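You operate a simulated robot arm through the tools that you are given. There is no shell and no other tool. Be economical: measure what you need, move in short steps, check, and stop when the job is done.

You are at the controls of a simulated robot arm. One attempt, no reset.

TASK
Set the big motor's links for the voltage on the supply card, then close the terminal lid.
Fine: press the orange test button first; the lid's plate and the box's print tell which way for which voltage; lock both lid latches; the motor switch stays off.
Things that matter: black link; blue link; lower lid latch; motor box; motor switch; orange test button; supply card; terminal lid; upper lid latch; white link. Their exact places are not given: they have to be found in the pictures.

It is judged by the outcome, as a careful person would: the job done as asked, and still so three seconds after it is handed in. It fails if anything else is knocked over, pushed out of place, dropped, spilled or broken. A push-on lid holds only when it is set on centred and level and pressed home; a screw cap is set on level and turned clockwise until tight.

THE ROBOT
A 7-joint arm with a two-finger parallel gripper on a trunk, on a base that drives. Base frame: it is fixed to the floor where the robot stands at the start and does not move with it; the origin is under the middle of the robot, x ahead of it, y to its left, z up. Lengths are in mm, angles in degrees, forces in N, time in s.
With the tool pointing down near the work surface it reaches from about 100 to 600 mm from the robot's upright axis, wherever it stands. Its first joint turns from -166.0 to 166.0 degrees. Places, roughly: black link [0, 800, 1100]; blue link [100, 700, 1100]; lower lid latch [100, 200, 1000]; motor box [400, 200, 800]; motor switch [400, 100, 900]; orange test button [400, 0, 900]; terminal lid [100, 400, 1100]; upper lid latch [100, 200, 1200]; white link [100, 600, 1100]. Payload 3.43 kg.
The TCP is the grasp point between the finger pads, 30 mm short of the fingertips. In the tool frame z runs along the fingers and y along their closing line. The gripper opens to 94 mm. The fingers are 28 mm wide and 10 mm thick; the gripper's body (50 by 96 mm) begins 55 mm behind the TCP.
Orientation is that of the tool frame in the base frame, as [roll, pitch, yaw] about the fixed x, y, z axes, in that order (R = Rz(yaw) Ry(pitch) Rx(roll)). With the fingers straight down and closing along the base's y, the tool's x points along the base's -x, its y along +y and its z along -z.

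THE INTERFACE
- The arm moves only by the tool jog_arm. Its arguments are lists of equal length, an entry for each row: "angular": the turn, a rotation vector about the tool's x, y, z in rad, a list of three; "translation": the shift along the tool's x, y, z in cm, a list of three; "hand": the closure, from 0 (fully open) to 1 (shut). In form: {"angular": [[ax, ay, az], ...], "translation": [[x, y, z], ...], "hand": [hand, ...]}. A call has 1 to 10 rows; each row is the pose to reach, as a shift and turn from the pose commanded when the call began, along the tool's axes at that moment. Rows are played at 5 a second. More than 50 mm and 8.6 degrees between two rows, or a gripper value outside its range, and nothing of the call is played. Where a pose cannot be reached the arm comes as near as it can. A force on the tool above 40 N (or 10 N above the force at the start of the call, whichever is more), or a blocked arm, ends the call early, and 0.2 s more pass. The fingers move at their own pace (about 108 mm/s each) and stop on an object; they squeeze with about 27 N. The grip force told is the motor's: it shows also when the fingers shut on nothing. Time passes only in rows, and 0.2 s behind the last, so rows that repeat a pose let the fingers close. It gives the time, the measured TCP pose, the force on the tool (base axes), the opening and the grip force at its end, in the units of the frame above (readings bear some noise), with the torque about the TCP (base axes, N m) and any sound that the robot's microphone picked up.
- Cameras (640 x 400 px; columns grow to the right, rows downward): "scene" is now at [139.1, 422.5, 1513.1]; the picture's right is [-0.00, -0.17, -0.99], its down [-0.36, -0.92, 0.16] and it looks along [-0.93, 0.36, -0.06] (base axes); focal length 214 px, centre (320, 200). "wrist" rides on the gripper at [76, 14, -102] in the tool frame; the picture's right is [-0.18, 0.98, 0.00], its down [-0.75, -0.14, -0.64] and it looks along [-0.63, -0.12, 0.77] (tool axes); focal length 243 px, centre (320, 200).
- grab_frame(camera): a new picture of that camera. It takes no simulated time.
- raise_lower(by): slides the trunk up (or, below 0, down) by that many mm; the arm and the scene camera ride with it, the base frame stays. It gives what a move gives, with no picture.
- steer(legs): drives the robot by 1 to 6 legs, each [ahead, left, turn to the left] in mm, mm and degrees, along the robot's own axes; the way and the turn of a leg run together, so that a leg with both is an arc; at most 1500 mm and 180 degrees a leg. The arm and the cameras ride along, it lands a little off, and it stops where it bumps. It gives what a move gives.
- aim_head(pan, tilt): turns the head with the scene camera to pan (to the left, within 80 degrees either way) and tilt (down, from -29 to 69), counted from straight ahead of the robot. It gives what a move gives.
- point_at(camera, pixels): for up to 12 pixels [column, row] of the newest picture of that camera ("zoom" is the newest enlarged one), the place [x, y, z] in the base frame of the surface seen there, good to about 2 mm. It takes no simulated time.
- close_up(camera, box): a new picture of the part [left, top, right, bottom] of that camera's present view, enlarged. It takes no simulated time.
- hand_in(): hands the job in; it is judged then, once.

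Go step by step. Measure first, check grasps and placings, and put right what went wrong. The budget is 80 turns and 48 pictures, counting those below and the enlarged ones. Unless the task says otherwise, let go and move clear before handing in, and close with one line.

The tools are called as a command line: name --argument value ..., lists and objects as JSON in quotes. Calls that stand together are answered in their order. jog_arm: Moves the arm, as the interface text tells. Its arguments: {"type":"object","properties":{"angular":{"type":"array","items":{"type":"array","items":{"type":"number"}}},"translation":{"type":"array","items":{"type":"array","items":{"type":"number"}}},"hand":{"type":"array","items":{"type":"number"}}},"required":["angular","translation","hand"]} The other tools are called the same way: raise_lower (by) slides the trunk up or down; steer (legs) drives the base; aim_head (pan, tilt) turns the head that bears the scene camera; grab_frame (camera) takes a picture; point_at (camera, pixels) gives the place of the surface under pixels of a picture; close_up (camera, box) takes an enlarged picture of a part of a camera's view; hand_in () hands the job in.

At the start:

```text
clock: 0.0
tool_pos: [126.6, 368.6, 1392.7]
orientation: [-180.0, -0.1, -180.0]
wrist_force: [-0.3, 0.1, 0.1]
moment: [0.02, 0.02, -0.01]
opening: 94.1
gripper_force: 0.1
trunk travel left (down, up): [-175.0, 415.0]
robot x, y, heading: [-4.1, 0.7, -0.1]
head pan, tilt: [80.2, 68.8]
```

scene: 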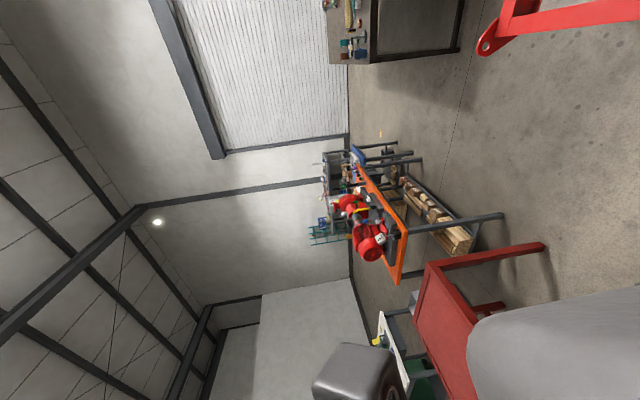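
wrist: 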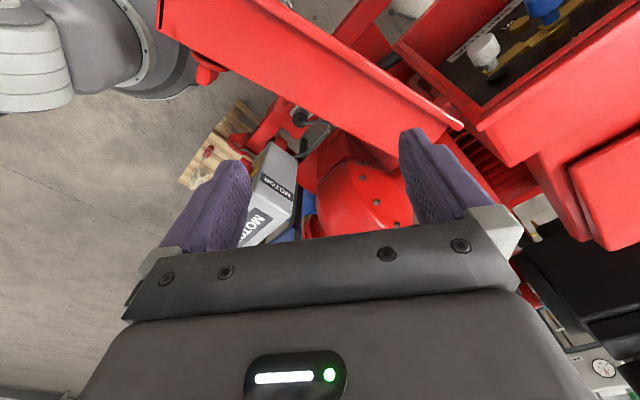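

The first pictures show the scene camera looking away and rolled, while the wrist camera sees the motor, its open terminal box (upper right) and links. I'll aim the head differently and look again.

aim_head --pan 60 --tilt 30

grab_frame --camera "scene"

```text
clock: 1.1
tool_pos: [127.3, 367.3, 1392.9]
orientation: [-180.0, 0.0, -180.0]
wrist_force: [-0.8, 0.7, 1.1]
moment: [0.0, 0.01, 0.04]
opening: 94.1
gripper_force: 0.1
trunk travel left (down, up): [-175.0, 415.0]
robot x, y, heading: [-1.7, 3.1, -0.0]
head pan, tilt: [60.0, 30.0]
```

```text
45 pictures are left
```

scene: 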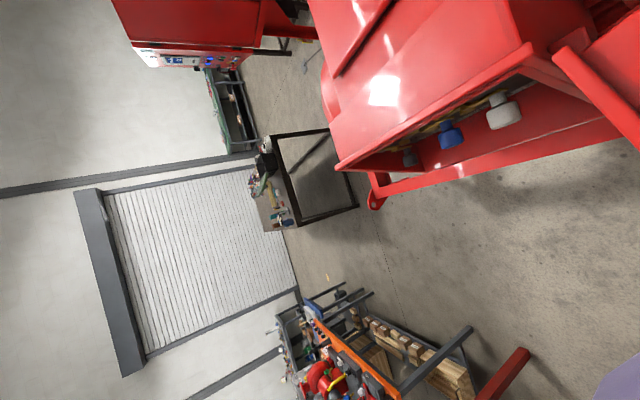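

The box with blue and white knobs shows at upper right (450,135),(502,112); image right is world down. I'll pan right and tilt down to centre it.

aim_head --pan 15 --tilt 50

grab_frame --camera "scene"

```text
clock: 2.2
tool_pos: [127.2, 369.8, 1393.0]
orientation: [180.0, 0.0, 180.0]
wrist_force: [-0.3, -0.6, 0.7]
moment: [-0.04, 0.02, 0.0]
opening: 93.9
gripper_force: 0.1
trunk travel left (down, up): [-175.0, 415.0]
robot x, y, heading: [-0.3, -0.0, -0.3]
head pan, tilt: [15.0, 50.0]
```

```text
44 pictures are left
```

scene: 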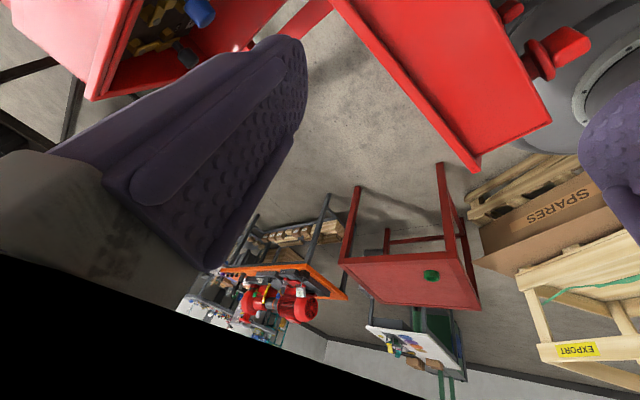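

The gripper is close in front of the camera; the box is at upper left. I'll measure some points to understand the layout.

point_at --camera "scene" --pixels '[[195, 10], [187, 52], [60, 60], [120, 85], [240, 45], [440, 70], [480, 150], [550, 50], [300, 130], [200, 260], [620, 150], [60, 200]]'

point_at --camera "wrist" --pixels '[[484, 48], [545, 10], [496, 77], [440, 110], [600, 100], [610, 190], [350, 190], [270, 190], [230, 190], [200, 70], [290, 110], [600, 370]]'

```text
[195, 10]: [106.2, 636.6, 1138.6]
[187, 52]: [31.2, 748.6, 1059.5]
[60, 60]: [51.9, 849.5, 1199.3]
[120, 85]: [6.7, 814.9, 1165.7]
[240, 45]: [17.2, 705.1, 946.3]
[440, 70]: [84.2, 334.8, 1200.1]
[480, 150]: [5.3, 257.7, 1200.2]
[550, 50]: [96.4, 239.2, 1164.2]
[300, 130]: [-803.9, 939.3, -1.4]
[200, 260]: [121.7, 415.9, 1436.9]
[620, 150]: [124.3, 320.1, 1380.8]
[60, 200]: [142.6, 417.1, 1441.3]
```

```text
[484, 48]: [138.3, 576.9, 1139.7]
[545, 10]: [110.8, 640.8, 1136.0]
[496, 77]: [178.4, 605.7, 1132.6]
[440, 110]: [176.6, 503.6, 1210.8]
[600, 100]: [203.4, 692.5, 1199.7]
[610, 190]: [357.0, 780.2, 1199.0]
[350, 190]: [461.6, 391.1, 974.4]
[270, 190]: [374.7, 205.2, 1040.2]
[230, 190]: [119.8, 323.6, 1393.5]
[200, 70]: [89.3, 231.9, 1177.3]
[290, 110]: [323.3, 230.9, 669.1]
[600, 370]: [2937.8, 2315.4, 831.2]
```

The head camera's zero looks straight down, so I understand its geometry. The box mouth seems to face −x/−y; before backing off I'll measure obstacles behind in the same picture.

point_at --camera "scene" --pixels '[[360, 190], [440, 165], [345, 262], [475, 305], [400, 280], [490, 210], [590, 205], [520, 170], [530, 290], [570, 350], [290, 300], [540, 140]]'

aim_head --pan 45 --tilt 5

grab_frame --camera "scene"

```text
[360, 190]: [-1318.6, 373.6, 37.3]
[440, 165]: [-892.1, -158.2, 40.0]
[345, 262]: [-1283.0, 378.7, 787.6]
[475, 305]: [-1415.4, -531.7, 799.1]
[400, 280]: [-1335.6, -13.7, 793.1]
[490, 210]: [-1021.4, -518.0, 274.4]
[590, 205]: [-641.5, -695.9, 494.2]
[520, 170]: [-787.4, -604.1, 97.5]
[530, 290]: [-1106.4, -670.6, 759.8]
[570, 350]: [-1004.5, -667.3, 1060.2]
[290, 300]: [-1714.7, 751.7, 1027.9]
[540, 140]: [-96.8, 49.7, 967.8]
```

```text
clock: 3.3
tool_pos: [126.7, 368.3, 1393.3]
orientation: [180.0, 0.0, 180.0]
wrist_force: [-0.6, 0.1, 0.0]
moment: [0.0, 0.0, 0.01]
opening: 94.4
gripper_force: 0.0
trunk travel left (down, up): [-175.0, 415.0]
robot x, y, heading: [2.9, -2.0, -0.3]
head pan, tilt: [45.0, 5.0]
```

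```text
43 pictures are left
```

scene: 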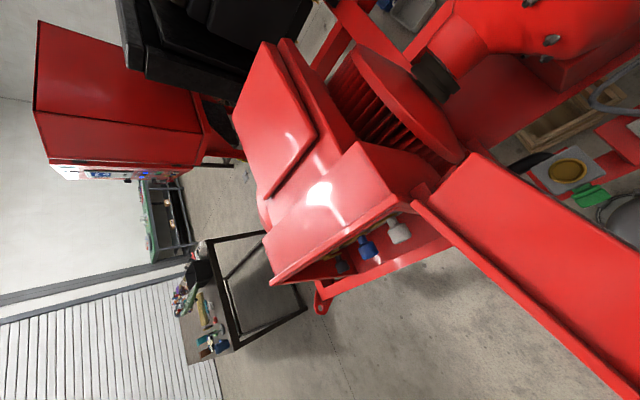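

The motor, box mouth and lid are clear (links at 370,245; 398,228; hinge near 430,200). Backing off 350 mm gives a view into the mouth; the nearest thing behind is at x≈−890.

steer --legs '[[-350, 0, 0]]'

aim_head --pan 45 --tilt -25

grab_frame --camera "scene"

grab_frame --camera "wrist"

```text
clock: 5.5
tool_pos: [-221.6, 369.1, 1394.0]
orientation: [-180.0, 0.1, -179.9]
wrist_force: [-0.2, -0.5, -0.1]
moment: [0.01, 0.01, -0.03]
opening: 94.0
gripper_force: 0.0
trunk travel left (down, up): [-175.0, 415.0]
robot x, y, heading: [-345.0, -3.4, -0.2]
head pan, tilt: [45.0, 5.0]
```

```text
clock: 6.5
tool_pos: [-221.4, 369.3, 1394.0]
orientation: [179.9, 0.0, -179.8]
wrist_force: [0.0, -0.1, 0.4]
moment: [-0.02, 0.01, 0.01]
opening: 94.0
gripper_force: 0.1
trunk travel left (down, up): [-175.0, 415.0]
robot x, y, heading: [-348.3, -2.1, 0.0]
head pan, tilt: [45.0, -25.0]
```

```text
42 pictures are left
```

scene: 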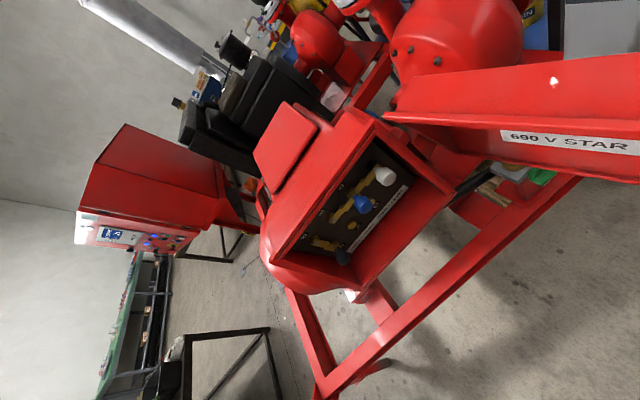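

```text
41 pictures are left
```

wrist: 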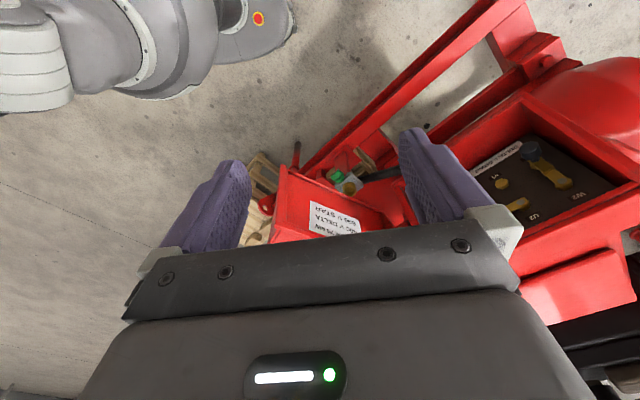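

The mouth is visible with links and print strip, and the lid's inside plate reads "… DELTA / 690 V STAR". I'll enlarge both.

close_up --camera "scene" --box '[290, 140, 450, 270]'

close_up --camera "wrist" --box '[250, 150, 410, 250]'

close_up --camera "scene" --box '[70, 200, 170, 265]'

```text
3.08 times, centred on (370, 205) of scene
```

zoom: 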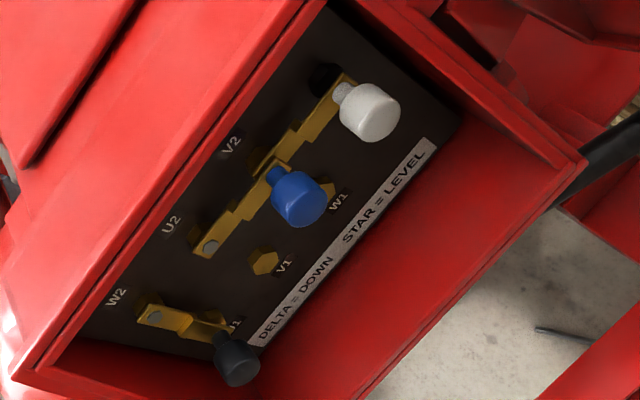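

```text
4.00 times, centred on (330, 200) of wrist
```

zoom: 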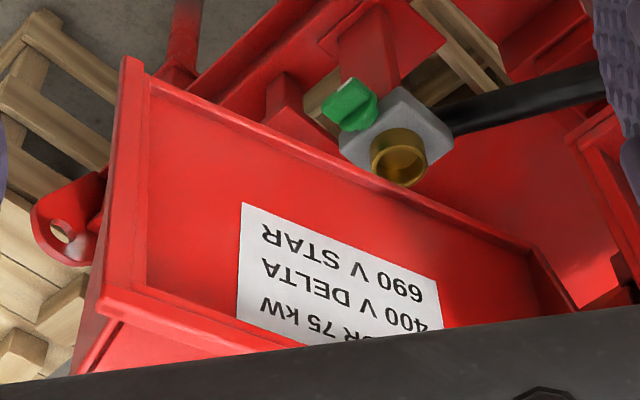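

```text
6.15 times, centred on (120, 232) of scene
```

zoom: 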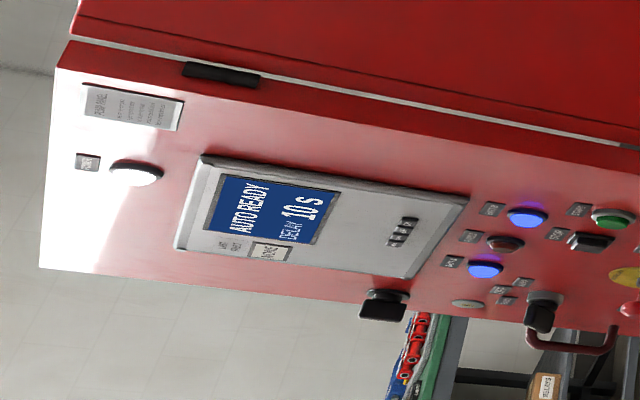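

Black link points down (delta) while blue and white are level (star); plate: 400 V DELTA, 690 V STAR. Now look toward the motor box, test button and card.

aim_head --pan -30 --tilt -29

grab_frame --camera "scene"

```text
clock: 8.0
tool_pos: [-221.8, 369.5, 1392.6]
orientation: [180.0, 0.0, -179.9]
wrist_force: [0.5, -0.5, -0.7]
moment: [0.03, -0.02, 0.02]
opening: 93.9
gripper_force: 0.0
trunk travel left (down, up): [-175.0, 415.0]
robot x, y, heading: [-345.6, -0.1, 0.3]
head pan, tilt: [-30.0, -28.6]
```

```text
37 pictures are left
```

scene: 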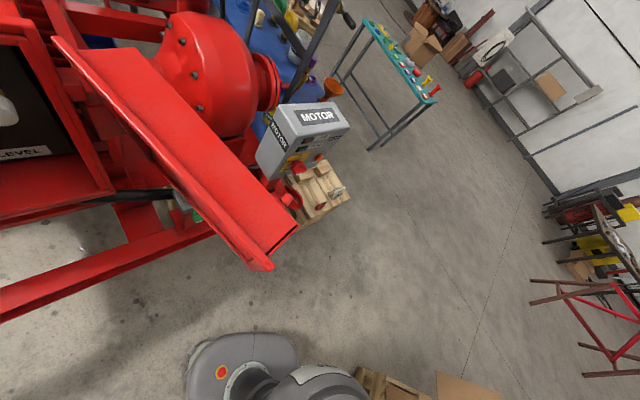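

The motor box is at (300,135) with things on its front; enlarge it.

close_up --camera "scene" --box '[230, 80, 370, 220]'

point_at --camera "scene" --pixels '[[300, 160], [320, 155], [290, 170], [280, 150], [340, 130], [320, 115], [285, 105], [350, 105], [295, 200], [285, 220]]'

```text
2.86 times, centred on (300, 150) of scene
```

zoom: 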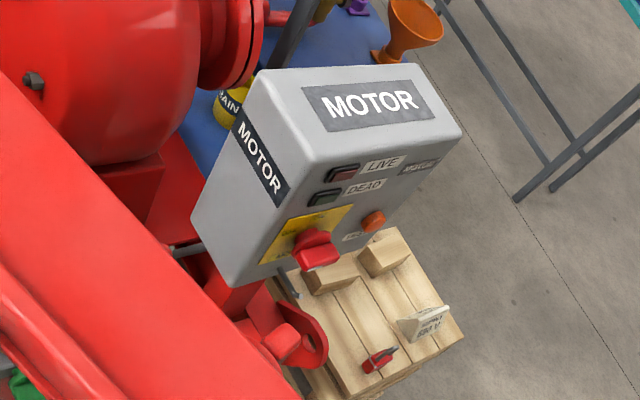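

```text
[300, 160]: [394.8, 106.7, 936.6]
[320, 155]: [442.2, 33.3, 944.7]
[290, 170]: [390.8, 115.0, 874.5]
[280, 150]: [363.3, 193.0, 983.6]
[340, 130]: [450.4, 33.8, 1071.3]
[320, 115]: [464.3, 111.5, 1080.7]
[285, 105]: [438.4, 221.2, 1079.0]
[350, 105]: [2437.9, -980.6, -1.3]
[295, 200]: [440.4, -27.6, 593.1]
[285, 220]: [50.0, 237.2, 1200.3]
```

The orange button is at zoom (373,222), switch at (315,250), and a small card with "… V" at zoom (430,320). Enlarge the card, and measure the button.

point_at --camera "zoom" --pixels '[[373, 222], [360, 232], [385, 235], [345, 236], [415, 185], [350, 250], [345, 170], [330, 195], [300, 215], [260, 285], [430, 320], [318, 255]]'

close_up --camera "scene" --box '[306, 135, 346, 165]'

close_up --camera "scene" --box '[310, 180, 340, 200]'

```text
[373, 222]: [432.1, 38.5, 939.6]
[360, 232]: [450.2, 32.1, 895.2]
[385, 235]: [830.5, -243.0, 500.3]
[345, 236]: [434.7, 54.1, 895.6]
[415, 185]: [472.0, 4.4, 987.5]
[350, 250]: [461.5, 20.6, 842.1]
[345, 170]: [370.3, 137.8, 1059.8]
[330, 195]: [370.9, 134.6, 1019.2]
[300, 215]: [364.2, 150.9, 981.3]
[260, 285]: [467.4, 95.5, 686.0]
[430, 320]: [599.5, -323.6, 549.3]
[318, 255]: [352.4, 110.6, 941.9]
```

```text
13.33 times, centred on (326, 150) of scene
```

zoom: 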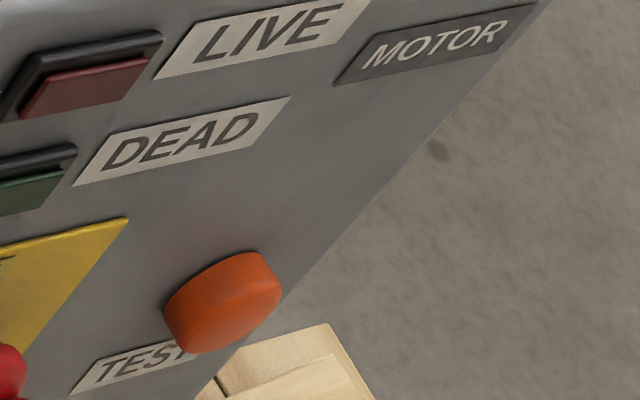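

```text
16.00 times, centred on (325, 190) of scene
```

zoom: 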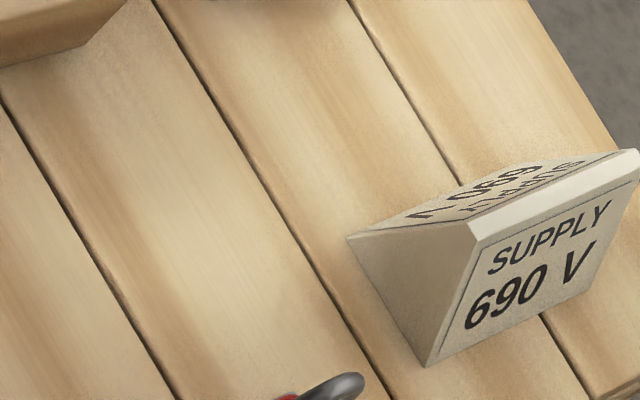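

The card reads SUPPLY 690 V → STAR → all links LEVEL, so only the black link needs turning to level. Box faces point along about (−0.80,−0.61). First, I drive to face the test button from a safe distance.

steer --legs '[[260, -357, 0], [0, 0, 37.4]]'

aim_head --pan 0 --tilt -29

grab_frame --camera "scene"

```text
clock: 12.4
tool_pos: [-208.8, 11.4, 1393.6]
orientation: [-180.0, 0.0, -142.4]
wrist_force: [-0.2, -0.6, 0.1]
moment: [-0.03, -0.02, 0.0]
opening: 93.9
gripper_force: 0.1
trunk travel left (down, up): [-175.0, 415.0]
robot x, y, heading: [-86.2, -357.8, 37.4]
head pan, tilt: [-30.0, -28.6]
```

```text
clock: 13.4
tool_pos: [-208.6, 11.2, 1392.6]
orientation: [-180.0, 0.0, -142.5]
wrist_force: [0.3, 0.0, -0.3]
moment: [-0.02, 0.01, 0.0]
opening: 94.0
gripper_force: 0.1
trunk travel left (down, up): [-175.0, 415.0]
robot x, y, heading: [-83.8, -355.9, 37.5]
head pan, tilt: [0.0, -28.6]
```

```text
33 pictures are left
```

scene: 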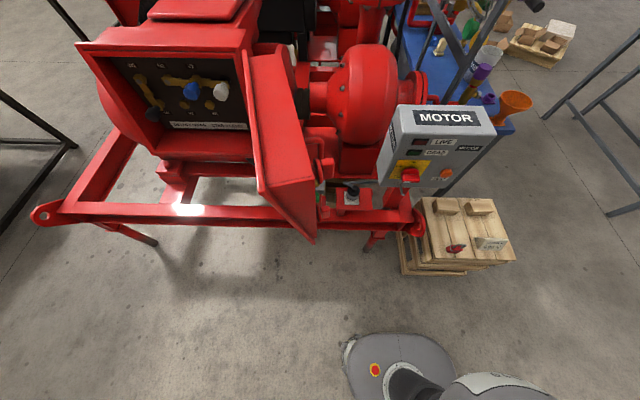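

Now a square-on view: links at (150,95),(190,90),(220,90), lid (280,150), button (445,175). Enlarge and measure.

close_up --camera "scene" --box '[390, 130, 470, 190]'

point_at --camera "zoom" --pixels '[[440, 345], [440, 330], [440, 358], [415, 350], [465, 350], [380, 300], [250, 100], [500, 250], [160, 310], [140, 360], [480, 360], [440, 375]]'

close_up --camera "scene" --box '[90, 45, 330, 195]'

```text
6.67 times, centred on (430, 160) of scene
```

zoom: 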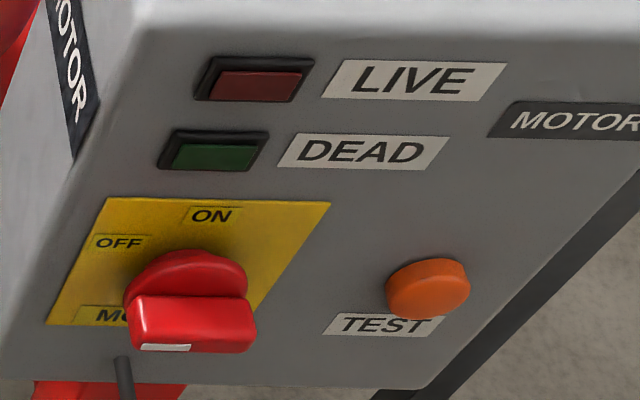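

```text
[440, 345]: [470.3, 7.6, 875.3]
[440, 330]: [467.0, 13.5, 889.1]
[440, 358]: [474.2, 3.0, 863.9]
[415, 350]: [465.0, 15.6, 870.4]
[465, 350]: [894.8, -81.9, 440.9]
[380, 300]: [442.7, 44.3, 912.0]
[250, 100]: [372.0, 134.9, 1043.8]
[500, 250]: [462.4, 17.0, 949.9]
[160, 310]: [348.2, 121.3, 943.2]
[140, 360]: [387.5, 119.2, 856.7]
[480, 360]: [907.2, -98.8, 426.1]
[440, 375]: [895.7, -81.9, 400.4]
```

```text
2.67 times, centred on (210, 120) of scene
```

zoom: 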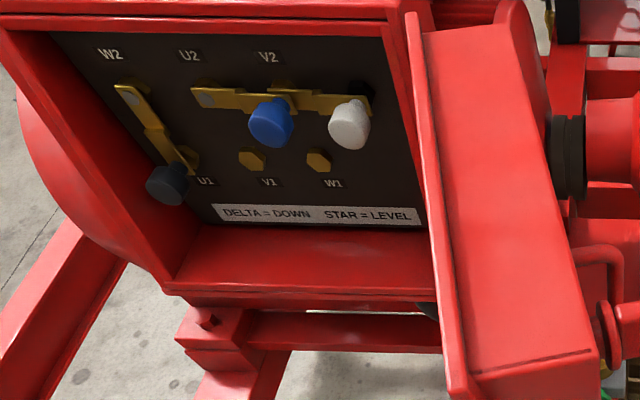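

Switch pointer is at lower position (OFF per label layout, LIVE/DEAD lamps). Measure link geometry.

point_at --camera "zoom" --pixels '[[130, 97], [165, 190], [155, 188], [205, 98], [273, 125], [352, 128], [251, 160], [320, 162], [110, 200], [330, 195], [150, 145], [190, 158]]'

point_at --camera "zoom" --pixels '[[175, 293], [430, 297], [10, 30], [330, 12], [100, 45], [380, 45], [405, 20], [425, 60], [460, 395], [590, 360], [500, 120], [540, 300]]'

close_up --camera "scene" --box '[390, 130, 470, 190]'

point_at --camera "zoom" --pixels '[[428, 300], [428, 312], [428, 270], [395, 295], [462, 285], [410, 290], [190, 330], [200, 350], [140, 330], [240, 330], [180, 265], [450, 290]]'

```text
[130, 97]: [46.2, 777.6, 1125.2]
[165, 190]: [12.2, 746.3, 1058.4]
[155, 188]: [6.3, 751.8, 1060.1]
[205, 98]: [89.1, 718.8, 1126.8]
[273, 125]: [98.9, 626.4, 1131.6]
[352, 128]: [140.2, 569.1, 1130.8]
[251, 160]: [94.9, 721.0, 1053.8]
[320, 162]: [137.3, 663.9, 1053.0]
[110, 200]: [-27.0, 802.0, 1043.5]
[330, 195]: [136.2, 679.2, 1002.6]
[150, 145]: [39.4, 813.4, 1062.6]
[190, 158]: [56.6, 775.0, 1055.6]
```

```text
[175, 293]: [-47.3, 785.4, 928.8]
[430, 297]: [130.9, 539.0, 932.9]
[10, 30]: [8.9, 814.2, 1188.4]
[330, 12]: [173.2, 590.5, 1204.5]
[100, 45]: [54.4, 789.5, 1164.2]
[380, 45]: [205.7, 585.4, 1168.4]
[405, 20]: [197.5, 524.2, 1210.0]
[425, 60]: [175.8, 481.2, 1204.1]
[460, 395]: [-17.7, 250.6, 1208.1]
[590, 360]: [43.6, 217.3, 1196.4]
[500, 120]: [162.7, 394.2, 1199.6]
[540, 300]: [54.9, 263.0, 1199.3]
```

```text
6.67 times, centred on (430, 160) of scene
```

zoom: 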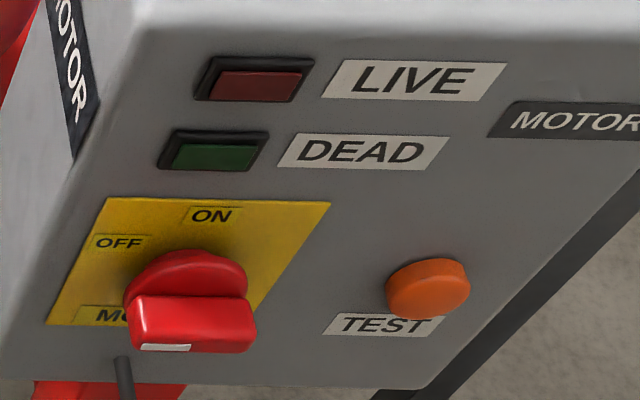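

```text
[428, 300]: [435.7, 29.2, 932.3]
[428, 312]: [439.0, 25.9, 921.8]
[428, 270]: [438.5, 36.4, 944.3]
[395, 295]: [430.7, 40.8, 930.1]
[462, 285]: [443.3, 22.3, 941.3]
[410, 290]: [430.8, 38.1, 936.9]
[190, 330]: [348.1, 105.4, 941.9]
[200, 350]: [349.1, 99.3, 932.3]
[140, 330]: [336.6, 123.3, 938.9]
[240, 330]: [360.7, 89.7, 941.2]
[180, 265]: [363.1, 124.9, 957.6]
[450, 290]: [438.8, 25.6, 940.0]
```

Star = level confirmed. Black pivot W2 at (46,778,1126), its knob sits 73 mm below and must go 73 mm right of the pivot; button front centre ≈(436,31,931). I'll bring the arm to a tool-forward pose, clear of the lid.

jog_arm --angular '[[0, -0.14, 0], [0, -0.28, 0], [0, -0.42, 0], [0, -0.56, 0], [0, -0.7, 0], [0, -0.84, 0], [0, -0.98, 0], [0, -1.12, 0], [0, -1.26, 0], [0, -1.4, 0]]' --translation '[[-3, -2, 0], [-6, -4, 0], [-9, -6, 0], [-12, -8, 0], [-15, -10, 0], [-18, -12, 0], [-21, -15, 0], [-24, -18, 0], [-26, -21, 0], [-28, -25, 0]]' --hand '[0.2, 0.5, 1, 1, 1, 1, 1, 1, 1, 1]'

```text
clock: 15.8
tool_pos: [122.6, 8.2, 1393.9]
orientation: [-179.9, 80.1, -135.2]
wrist_force: [0.6, -0.7, 0.6]
moment: [0.04, 0.02, 0.09]
opening: 0.0
gripper_force: 26.6
trunk travel left (down, up): [-175.0, 415.0]
robot x, y, heading: [-85.4, -357.2, 37.3]
head pan, tilt: [0.0, -28.6]
stopped in row 10: the arm was blocked; the commanded pose is now the measured one
```

The tool is nearly horizontal (pitch 80, 7° left of wanted); it stopped at a limit in the high pose. Lower the trunk, which helps reach, then continue.

raise_lower --by -170

jog_arm --angular '[[0, 0, 0], [0, 0, 0], [0, 0, 0], [0, 0, 0], [0, 0, 0]]' --translation '[[4, -3, 0], [8, -6, 0], [12, -9, 0], [16, -12, 0], [20, -15, 0]]' --hand '[1, 1, 1, 1, 1]'

grab_frame --camera "scene"

```text
clock: 17.7
tool_pos: [119.4, 10.0, 1223.6]
orientation: [-179.0, 80.0, -134.1]
wrist_force: [0.9, 0.5, 0.0]
moment: [0.0, 0.03, -0.02]
opening: 0.0
gripper_force: 27.3
trunk travel left (down, up): [-5.0, 585.0]
robot x, y, heading: [-81.1, -358.0, 37.6]
head pan, tilt: [0.0, -28.6]
```

```text
clock: 18.9
tool_pos: [290.3, -67.7, 1084.3]
orientation: [-179.7, 80.3, -134.5]
wrist_force: [0.7, -0.2, 0.2]
moment: [0.0, 0.0, -0.02]
opening: 0.0
gripper_force: 27.1
out of reach, approached as far as the arm can: row 2, 3, 4, 5
trunk travel left (down, up): [-5.0, 585.0]
robot x, y, heading: [-81.2, -365.0, 37.5]
head pan, tilt: [0.0, -28.6]
```

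```text
29 pictures are left
```

scene: 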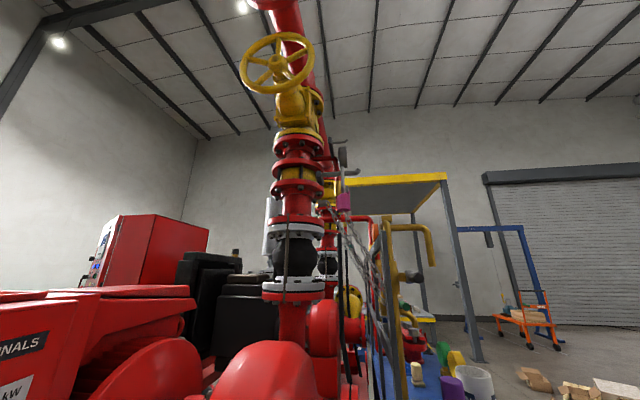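

The scene camera rides on the wrist (it now looks ahead), and a horizontal tool at low height is out of reach this close. I'll tilt the tool about 30° down and correct the yaw.

jog_arm --angular '[[0.06, 0.1, 0], [0.13, 0.2, 0], [0.13, 0.3, 0], [0.13, 0.35, 0], [0.13, 0.35, 0]]' --translation '[[0, 0, 0], [0, 0, 0], [0, 0, 0], [0, 0, 0], [0, 0, 0]]' --hand '[1, 1, 1, 1, 1]'

```text
clock: 20.1
tool_pos: [289.3, -70.2, 1086.9]
orientation: [-174.6, 60.2, -137.4]
wrist_force: [0.2, 0.2, -0.3]
moment: [0.0, 0.0, 0.01]
opening: 0.3
gripper_force: 27.2
trunk travel left (down, up): [-5.0, 585.0]
robot x, y, heading: [-86.7, -358.6, 37.4]
head pan, tilt: [0.0, -28.6]
```

Tool now 30° down, headed right. Move toward a stand-off 35 mm in front of the button.

jog_arm --angular '[[0, 0, 0], [0, 0, 0], [0, 0, 0], [0, 0, 0], [0, 0, 0]]' --translation '[[1.6, 0, 3.4], [3.1, -0.1, 6.8], [4.6, -0.2, 10.2], [6.1, -0.3, 13.6], [7.7, -0.3, 16.9]]' --hand '[1, 1, 1, 1, 1]'

aim_head --pan 0 --tilt 10

grab_frame --camera "scene"

```text
clock: 21.3
tool_pos: [381.6, -10.5, 937.2]
orientation: [-174.5, 60.1, -137.4]
wrist_force: [-0.1, -0.3, 0.5]
moment: [-0.03, 0.0, 0.0]
opening: 0.1
gripper_force: 27.2
trunk travel left (down, up): [-5.0, 585.0]
robot x, y, heading: [-87.7, -358.4, 37.5]
head pan, tilt: [0.0, -28.6]
```

```text
clock: 22.3
tool_pos: [381.2, -11.0, 936.4]
orientation: [-174.5, 60.0, -137.4]
wrist_force: [0.1, -0.3, 0.4]
moment: [0.04, 0.01, 0.0]
opening: 0.1
gripper_force: 26.6
trunk travel left (down, up): [-5.0, 585.0]
robot x, y, heading: [-83.9, -356.3, 37.6]
head pan, tilt: [0.0, 10.0]
```

```text
28 pictures are left
```

scene: 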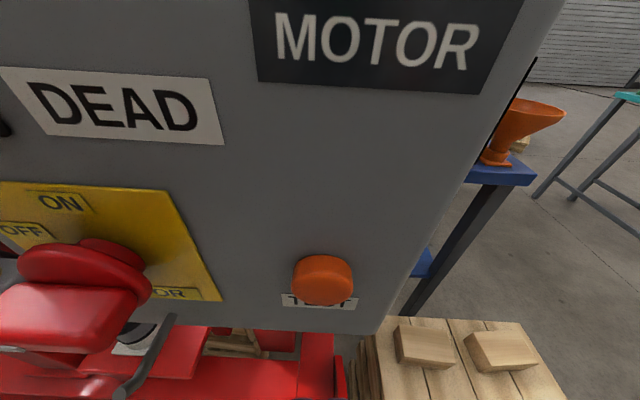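

Pose reached; re-measure the button from here (front face around (325,280)).

point_at --camera "scene" --pixels '[[320, 285], [302, 283], [342, 285], [320, 298], [322, 270], [260, 250], [40, 310]]'

grab_frame --camera "wrist"

```text
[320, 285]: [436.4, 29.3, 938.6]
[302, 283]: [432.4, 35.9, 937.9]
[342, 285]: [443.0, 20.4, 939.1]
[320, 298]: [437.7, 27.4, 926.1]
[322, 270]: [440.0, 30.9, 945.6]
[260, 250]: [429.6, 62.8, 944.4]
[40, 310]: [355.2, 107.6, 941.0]
```

```text
27 pictures are left
```

wrist: 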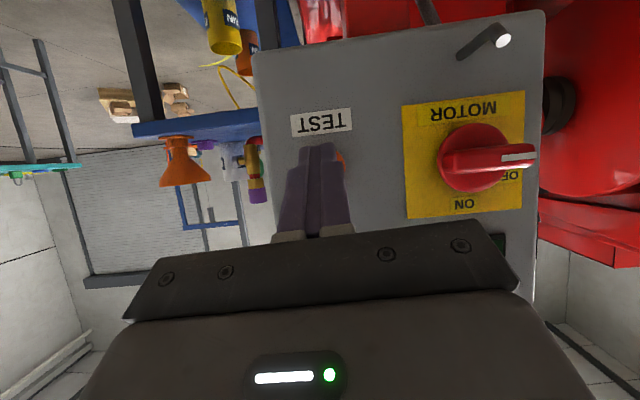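

Button centre ≈ z 935; the switch mark points at OFF. Press gently along the face normal.

jog_arm --angular '[[0, 0, 0], [0, 0, 0], [0, 0, 0], [0, 0, 0], [0, 0, 0], [0, 0, 0], [0, 0, 0]]' --translation '[[-1.25, 0, 1.59], [-1.75, 0, 2.46], [-1.99, 0, 2.9], [-2.14, 0, 3.16], [-2.29, 0, 3.42], [-2.41, 0, 3.62], [-2.41, 0, 3.62]]' --hand '[1, 1, 1, 1, 1, 1, 1]'

grab_frame --camera "wrist"

```text
clock: 23.9
tool_pos: [413.5, 14.5, 939.1]
orientation: [-174.8, 60.0, -137.4]
wrist_force: [-11.2, -9.4, -2.2]
moment: [-0.04, 0.14, -0.03]
opening: 0.2
gripper_force: 27.1
trunk travel left (down, up): [-5.0, 585.0]
robot x, y, heading: [-83.6, -356.6, 37.4]
head pan, tilt: [0.0, 10.0]
heard: click
```

```text
26 pictures are left
```

wrist: 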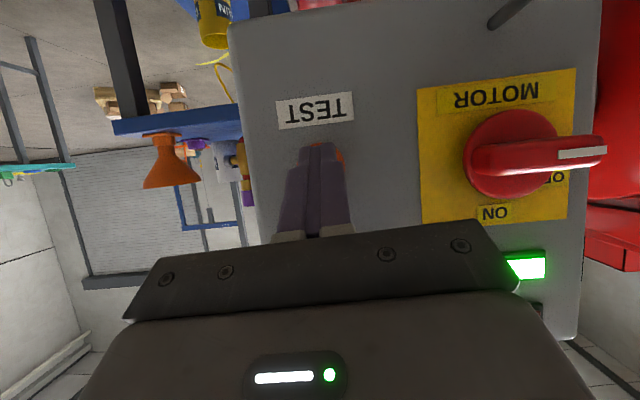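

Click heard and DEAD lit green: test done. Back off from the button, then raise the trunk above lid height for the sideways drive.

jog_arm --angular '[[0, 0, 0], [0, 0, 0], [0, 0, 0], [0, 0, 0]]' --translation '[[1, 0, -1.74], [2, 0, -3.5], [3, 0, -5.2], [5, 0, -8.7]]' --hand '[1, 1, 1, 1]'

raise_lower --by 400

steer --legs '[[0, 765, 0]]'

aim_head --pan 0 --tilt 25

grab_frame --camera "scene"

```text
clock: 24.9
tool_pos: [335.4, -46.0, 938.1]
orientation: [-174.6, 60.1, -137.4]
wrist_force: [1.1, -0.8, 0.3]
moment: [-0.01, -0.01, 0.02]
opening: 0.0
gripper_force: 27.1
trunk travel left (down, up): [-5.0, 585.0]
robot x, y, heading: [-85.3, -362.0, 37.4]
head pan, tilt: [0.0, 10.0]
```

```text
clock: 28.8
tool_pos: [334.7, -45.9, 1338.8]
orientation: [-174.5, 60.2, -137.4]
wrist_force: [-0.3, -0.3, -0.7]
moment: [0.0, 0.0, -0.01]
opening: 0.2
gripper_force: 26.9
trunk travel left (down, up): [-405.0, 185.0]
robot x, y, heading: [-84.6, -356.3, 37.6]
head pan, tilt: [0.0, 10.0]
```

```text
clock: 32.9
tool_pos: [-138.8, 563.0, 1338.7]
orientation: [-174.5, 60.1, -136.7]
wrist_force: [-0.2, 0.9, 0.4]
moment: [-0.03, 0.03, 0.01]
opening: 0.1
gripper_force: 26.8
trunk travel left (down, up): [-405.0, 185.0]
robot x, y, heading: [-555.2, 247.4, 38.2]
head pan, tilt: [0.0, 10.0]
```

```text
clock: 33.7
tool_pos: [-138.8, 563.2, 1339.7]
orientation: [-174.6, 60.1, -136.8]
wrist_force: [-0.8, 0.0, -0.1]
moment: [-0.02, -0.01, -0.02]
opening: 0.1
gripper_force: 26.6
trunk travel left (down, up): [-405.0, 185.0]
robot x, y, heading: [-556.4, 246.6, 38.2]
head pan, tilt: [0.0, 25.0]
```

```text
25 pictures are left
```

scene: 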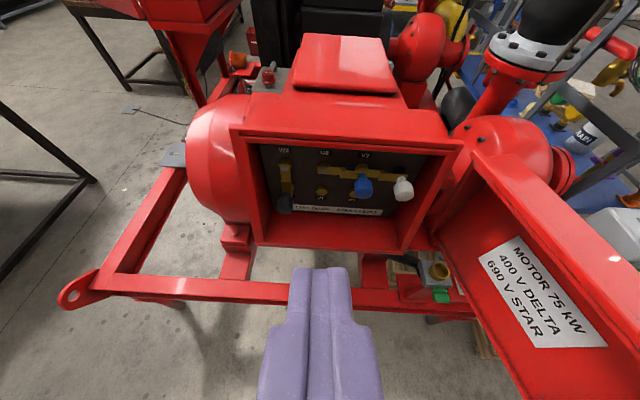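

Superb view of mouth, links and lid. Enlarge the box for a precise measurement.

close_up --camera "scene" --box '[220, 110, 460, 260]'

point_at --camera "zoom" --pixels '[[174, 126], [174, 250], [166, 255], [183, 255], [175, 262], [278, 126], [390, 205], [487, 208], [272, 225], [350, 225], [60, 60], [610, 90]]'

point_at --camera "zoom" --pixels '[[100, 358], [450, 370], [35, 55], [630, 85], [160, 90], [160, 280], [420, 275], [480, 120], [90, 240], [500, 260], [178, 190], [330, 125]]'

```text
2.67 times, centred on (340, 185) of scene
```

zoom: 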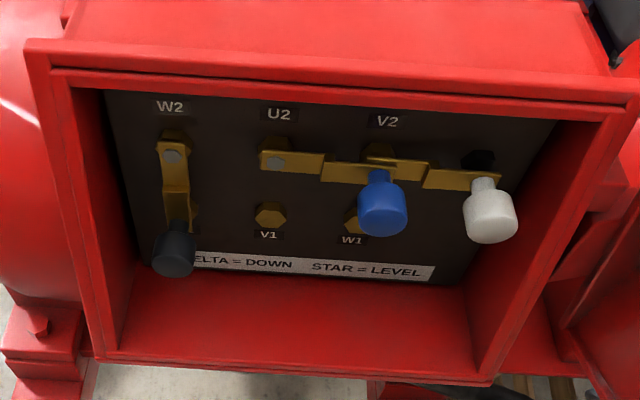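

```text
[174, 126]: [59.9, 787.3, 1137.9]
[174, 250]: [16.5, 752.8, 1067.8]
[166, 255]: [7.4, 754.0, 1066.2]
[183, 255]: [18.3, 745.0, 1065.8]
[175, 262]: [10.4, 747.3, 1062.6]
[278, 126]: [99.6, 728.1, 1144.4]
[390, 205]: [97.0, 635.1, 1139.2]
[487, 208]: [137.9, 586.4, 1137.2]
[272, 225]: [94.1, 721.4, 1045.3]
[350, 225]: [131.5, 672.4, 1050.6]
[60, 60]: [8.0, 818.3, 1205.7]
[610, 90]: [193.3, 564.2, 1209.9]
```

```text
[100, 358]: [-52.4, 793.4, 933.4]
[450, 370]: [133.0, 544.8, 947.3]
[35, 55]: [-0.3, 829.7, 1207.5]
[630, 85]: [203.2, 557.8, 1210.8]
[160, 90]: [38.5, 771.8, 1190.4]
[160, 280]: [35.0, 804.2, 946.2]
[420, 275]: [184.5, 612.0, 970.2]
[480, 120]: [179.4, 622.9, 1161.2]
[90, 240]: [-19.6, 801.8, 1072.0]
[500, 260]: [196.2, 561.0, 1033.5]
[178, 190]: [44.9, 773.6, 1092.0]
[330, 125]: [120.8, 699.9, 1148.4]
```

Knob ≈30 mm diameter at (10,748,1056) front; box normal heading ≈37°. Raise the tool to nearly horizontal, then roll 45° so the fingers sit lower-left/upper-right of the knob.

jog_arm --angular '[[0, -0.12, 0], [0, -0.24, 0], [0, -0.36, 0], [0, -0.44, 0], [0, -0.44, 0]]' --translation '[[0, 0, 0], [0, 0, 0], [0, 0, 0], [0, 0, 0], [0, 0, 0]]' --hand '[1, 1, 1, 1, 1]'

jog_arm --angular '[[0, 0, -0.14], [0, 0, -0.28], [0, 0, -0.42], [0, 0, -0.56], [0, 0, -0.7], [0, 0, -0.74], [0, 0, -0.74]]' --translation '[[0, 0, 0], [0, 0, 0], [0, 0, 0], [0, 0, 0], [0, 0, 0], [0, 0, 0], [0, 0, 0]]' --hand '[1, 0.8, 0.6, 0.4, 0.3, 0.3, 0.3]'

steer --legs '[[80, 0, -1]]'

raise_lower --by -200

```text
clock: 34.9
tool_pos: [-137.8, 562.1, 1338.5]
orientation: [-149.5, 84.9, -111.0]
wrist_force: [-0.4, -0.4, 0.2]
moment: [-0.03, -0.01, -0.04]
opening: 0.0
gripper_force: 27.2
trunk travel left (down, up): [-405.0, 185.0]
robot x, y, heading: [-555.6, 239.6, 38.0]
head pan, tilt: [0.0, 25.0]
```

```text
clock: 36.5
tool_pos: [-138.3, 563.3, 1338.9]
orientation: [-96.4, 44.7, -56.1]
wrist_force: [0.2, -0.9, -0.9]
moment: [-0.03, 0.02, 0.01]
opening: 65.7
gripper_force: 0.0
trunk travel left (down, up): [-405.0, 185.0]
robot x, y, heading: [-557.5, 243.0, 38.4]
head pan, tilt: [0.0, 25.0]
```

```text
clock: 37.5
tool_pos: [-68.3, 606.1, 1338.7]
orientation: [-96.5, 44.7, -57.3]
wrist_force: [0.6, 0.5, -0.4]
moment: [0.0, -0.01, 0.0]
opening: 66.0
gripper_force: 0.1
trunk travel left (down, up): [-405.0, 185.0]
robot x, y, heading: [-492.7, 292.5, 37.2]
head pan, tilt: [0.0, 25.0]
```

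```text
clock: 39.7
tool_pos: [-70.2, 604.5, 1139.2]
orientation: [-96.4, 44.7, -57.1]
wrist_force: [-1.3, 0.4, -0.5]
moment: [0.02, -0.01, 0.02]
opening: 65.8
gripper_force: 0.0
trunk travel left (down, up): [-205.0, 385.0]
robot x, y, heading: [-493.0, 295.6, 37.2]
head pan, tilt: [0.0, 25.0]
```

Pose is as planned (tool 4.5° down, fingers on the 45° line). Move to a pre-grasp in front of the black knob.

jog_arm --angular '[[0, 0, 0], [0, 0, 0], [0, 0, 0], [0, 0, 0], [0, 0, 0]]' --translation '[[0.1, 2.5, 2.5], [0.2, 5, 5], [0.4, 7.5, 7.5], [0.5, 9.9, 9.9], [0.5, 9.9, 9.9]]' --hand '[0.3, 0.3, 0.3, 0.3, 0.3]'

grab_frame --camera "wrist"

grab_frame --camera "scene"

```text
clock: 40.9
tool_pos: [-36.4, 713.9, 1056.8]
orientation: [-96.5, 44.7, -57.2]
wrist_force: [-0.5, 0.3, 0.6]
moment: [-0.04, 0.0, -0.02]
opening: 65.6
gripper_force: 0.0
trunk travel left (down, up): [-205.0, 385.0]
robot x, y, heading: [-491.6, 293.2, 37.2]
head pan, tilt: [0.0, 25.0]
```

```text
23 pictures are left
```

wrist: 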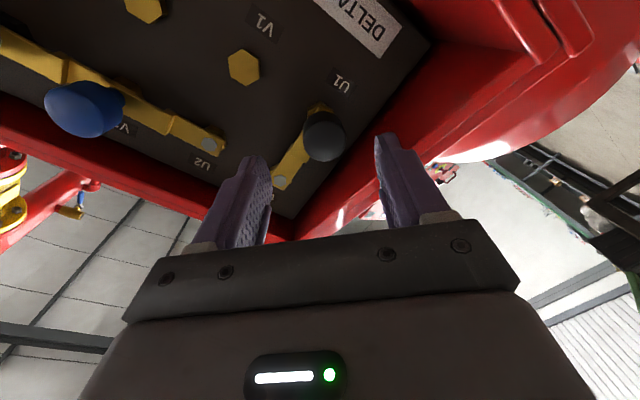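

```text
22 pictures are left
```

scene: 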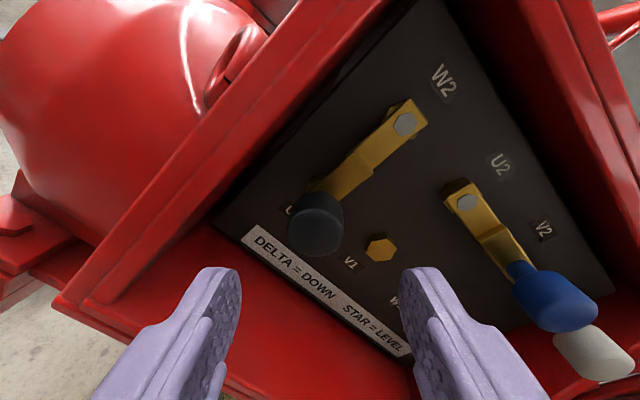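

The black knob lies between the fingers in both views. Quick check of its position from here.

point_at --camera "scene" --pixels '[[312, 235], [292, 228], [330, 243], [320, 200], [312, 250], [404, 125], [467, 203], [325, 215], [380, 248], [100, 280], [615, 285]]'

point_at --camera "wrist" --pixels '[[323, 135], [345, 140], [305, 135], [325, 155], [320, 118], [330, 150]]'

```text
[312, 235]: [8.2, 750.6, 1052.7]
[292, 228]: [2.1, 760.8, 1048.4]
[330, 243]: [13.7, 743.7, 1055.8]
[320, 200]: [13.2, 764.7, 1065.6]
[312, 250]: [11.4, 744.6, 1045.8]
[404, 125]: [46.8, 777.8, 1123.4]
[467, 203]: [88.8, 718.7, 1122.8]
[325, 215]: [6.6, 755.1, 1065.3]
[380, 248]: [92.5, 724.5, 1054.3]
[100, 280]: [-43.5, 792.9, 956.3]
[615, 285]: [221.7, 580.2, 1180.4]
```

```text
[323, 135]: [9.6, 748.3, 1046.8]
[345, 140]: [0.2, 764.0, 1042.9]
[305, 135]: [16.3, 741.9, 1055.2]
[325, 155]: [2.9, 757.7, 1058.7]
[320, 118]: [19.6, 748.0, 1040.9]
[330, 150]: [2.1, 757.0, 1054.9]
```

Knob centre ≈ e −594, z 1054, matching. Advance 62 mm and close on it.

jog_arm --angular '[[0, 0, 0], [0, 0, 0], [0, 0, 0], [0, 0, 0], [0, 0, 0], [0, 0, 0], [0, 0, 0]]' --translation '[[-0.1, 0, 2], [-0.2, 0, 4], [-0.3, -0.1, 6.1], [-0.3, -0.1, 6.1], [-0.3, -0.1, 6.1], [-0.3, -0.1, 6.1], [-0.3, -0.1, 6.1]]' --hand '[0.3, 0.3, 0.3, 0.3, 0.7, 1, 1]'

grab_frame --camera "scene"

```text
clock: 42.5
tool_pos: [12.0, 753.3, 1053.3]
orientation: [-96.6, 44.7, -57.3]
wrist_force: [-3.6, -0.2, -11.2]
moment: [0.26, -0.58, -0.41]
opening: 31.6
gripper_force: 45.1
trunk travel left (down, up): [-205.0, 385.0]
robot x, y, heading: [-493.1, 294.2, 37.3]
head pan, tilt: [0.0, 25.0]
```

```text
21 pictures are left
```

scene: 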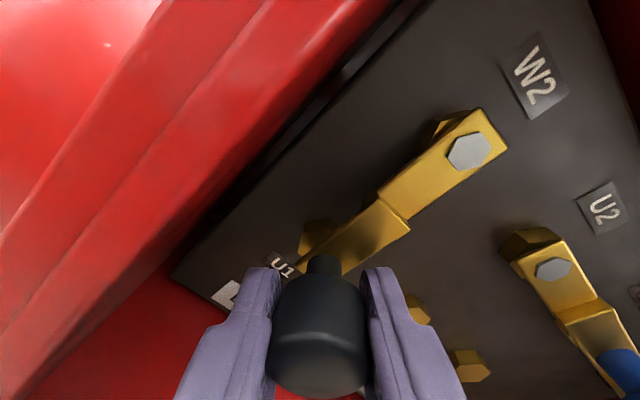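

Gripped (31.6 mm). Now swing along a 72 mm-radius arc about W2, from down to level toward U2.

jog_arm --angular '[[0, 0, 0], [0, 0, 0], [0, 0, 0], [0, 0, 0], [0, 0, 0], [0, 0, 0], [0, 0, 0], [0, 0, 0], [0, 0, 0], [0, 0, 0]]' --translation '[[0.736, -0.857, -0.015], [1.33, -1.817, -0.043], [1.766, -2.859, -0.085], [2.034, -3.954, -0.138], [2.127, -5.078, -0.202], [2.044, -6.202, -0.275], [1.785, -7.298, -0.355], [1.358, -8.34, -0.441], [0.772, -9.302, -0.53], [0.043, -10.16, -0.619]]' --hand '[1, 1, 1, 1, 1, 1, 1, 1, 1, 1]'

grab_frame --camera "scene"

```text
clock: 44.7
tool_pos: [54.6, 695.0, 1124.6]
orientation: [-97.0, 44.7, -57.4]
wrist_force: [-5.9, 5.8, -18.8]
moment: [0.48, -0.94, 0.15]
opening: 32.1
gripper_force: 45.0
trunk travel left (down, up): [-205.0, 385.0]
robot x, y, heading: [-493.0, 295.6, 37.3]
head pan, tilt: [0.0, 25.0]
```

```text
20 pictures are left
```

scene: 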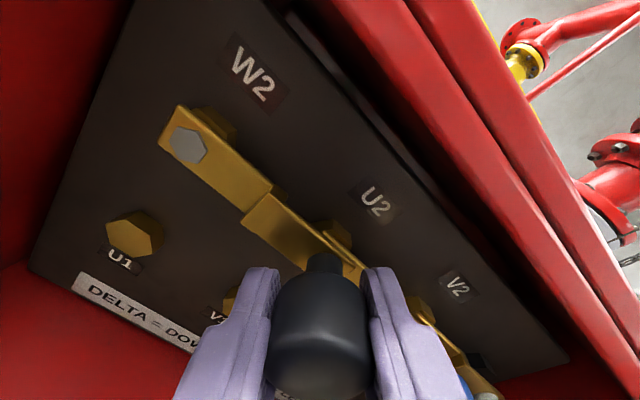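

The knob is at e −522, z 1125—level or nearly. Nudge 3 mm further up to be sure, then open, and back out.

jog_arm --angular '[[0, 0, 0], [0, 0, 0], [0, 0, 0]]' --translation '[[-0.1, -0.1, 0], [-0.2, -0.2, 0], [-0.2, -0.2, 0]]' --hand '[1, 1, 1]'

jog_arm --angular '[[0, 0, 0], [0, 0, 0], [0, 0, 0], [0, 0, 0], [0, 0, 0], [0, 0, 0], [0, 0, 0]]' --translation '[[0, 0, 0], [0, 0, 0], [0, 0, -2], [0, 0, -4], [0, 0, -7], [0, 0, -10], [0, 0, -13]]' --hand '[0.45, 0.45, 0.45, 0.45, 0.45, 0.45, 0.45]'

grab_frame --camera "scene"

```text
clock: 45.4
tool_pos: [54.6, 696.2, 1124.4]
orientation: [-97.5, 44.7, -57.7]
wrist_force: [5.0, 7.8, -11.0]
moment: [0.46, -0.3, -0.3]
opening: 31.7
gripper_force: 45.1
trunk travel left (down, up): [-205.0, 385.0]
robot x, y, heading: [-491.7, 293.8, 37.2]
head pan, tilt: [0.0, 25.0]
stopped in row 3: the force on the tool passed its limit at 41 N (the readings are from after the stop); the commanded pose is now the measured one
```

```text
clock: 47.0
tool_pos: [-49.7, 613.6, 1138.7]
orientation: [-97.2, 44.8, -57.5]
wrist_force: [0.3, 0.0, 0.3]
moment: [-0.01, 0.01, 0.01]
opening: 51.7
gripper_force: 0.1
trunk travel left (down, up): [-205.0, 385.0]
robot x, y, heading: [-494.4, 293.6, 37.2]
head pan, tilt: [0.0, 25.0]
```

```text
19 pictures are left
```

scene: 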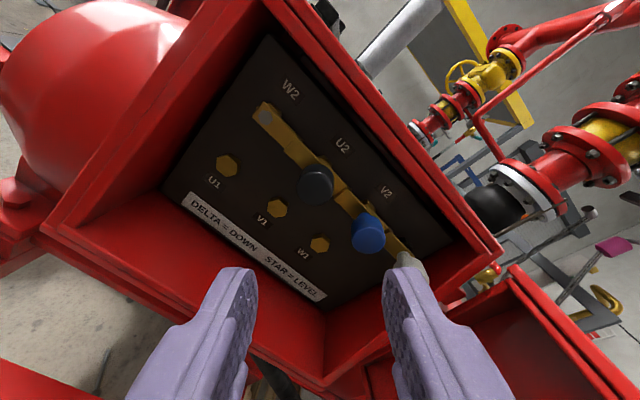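

The upward stop was reached and all three knobs line up in a level row. Verify heights, then plan the lid.

close_up --camera "scene" --box '[200, 50, 440, 290]'

point_at --camera "scene" --pixels '[[314, 187], [367, 234], [265, 114], [300, 150], [345, 195], [400, 245], [324, 180]]'

```text
1.67 times, centred on (320, 170) of scene
```

zoom: 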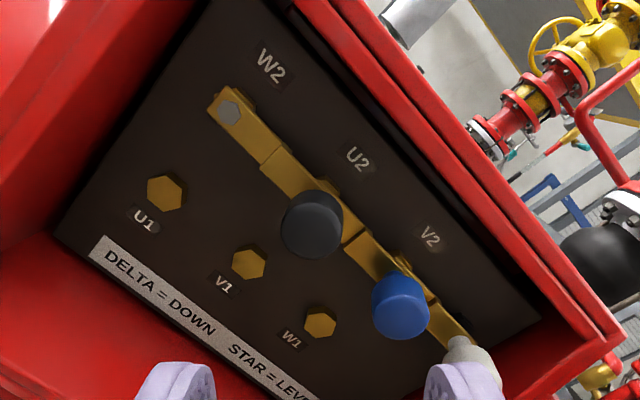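

```text
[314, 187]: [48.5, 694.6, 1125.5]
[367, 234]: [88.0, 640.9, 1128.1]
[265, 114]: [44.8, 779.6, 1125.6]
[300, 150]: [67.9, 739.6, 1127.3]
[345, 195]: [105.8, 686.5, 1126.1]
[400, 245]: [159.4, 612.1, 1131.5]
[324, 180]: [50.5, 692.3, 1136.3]
```

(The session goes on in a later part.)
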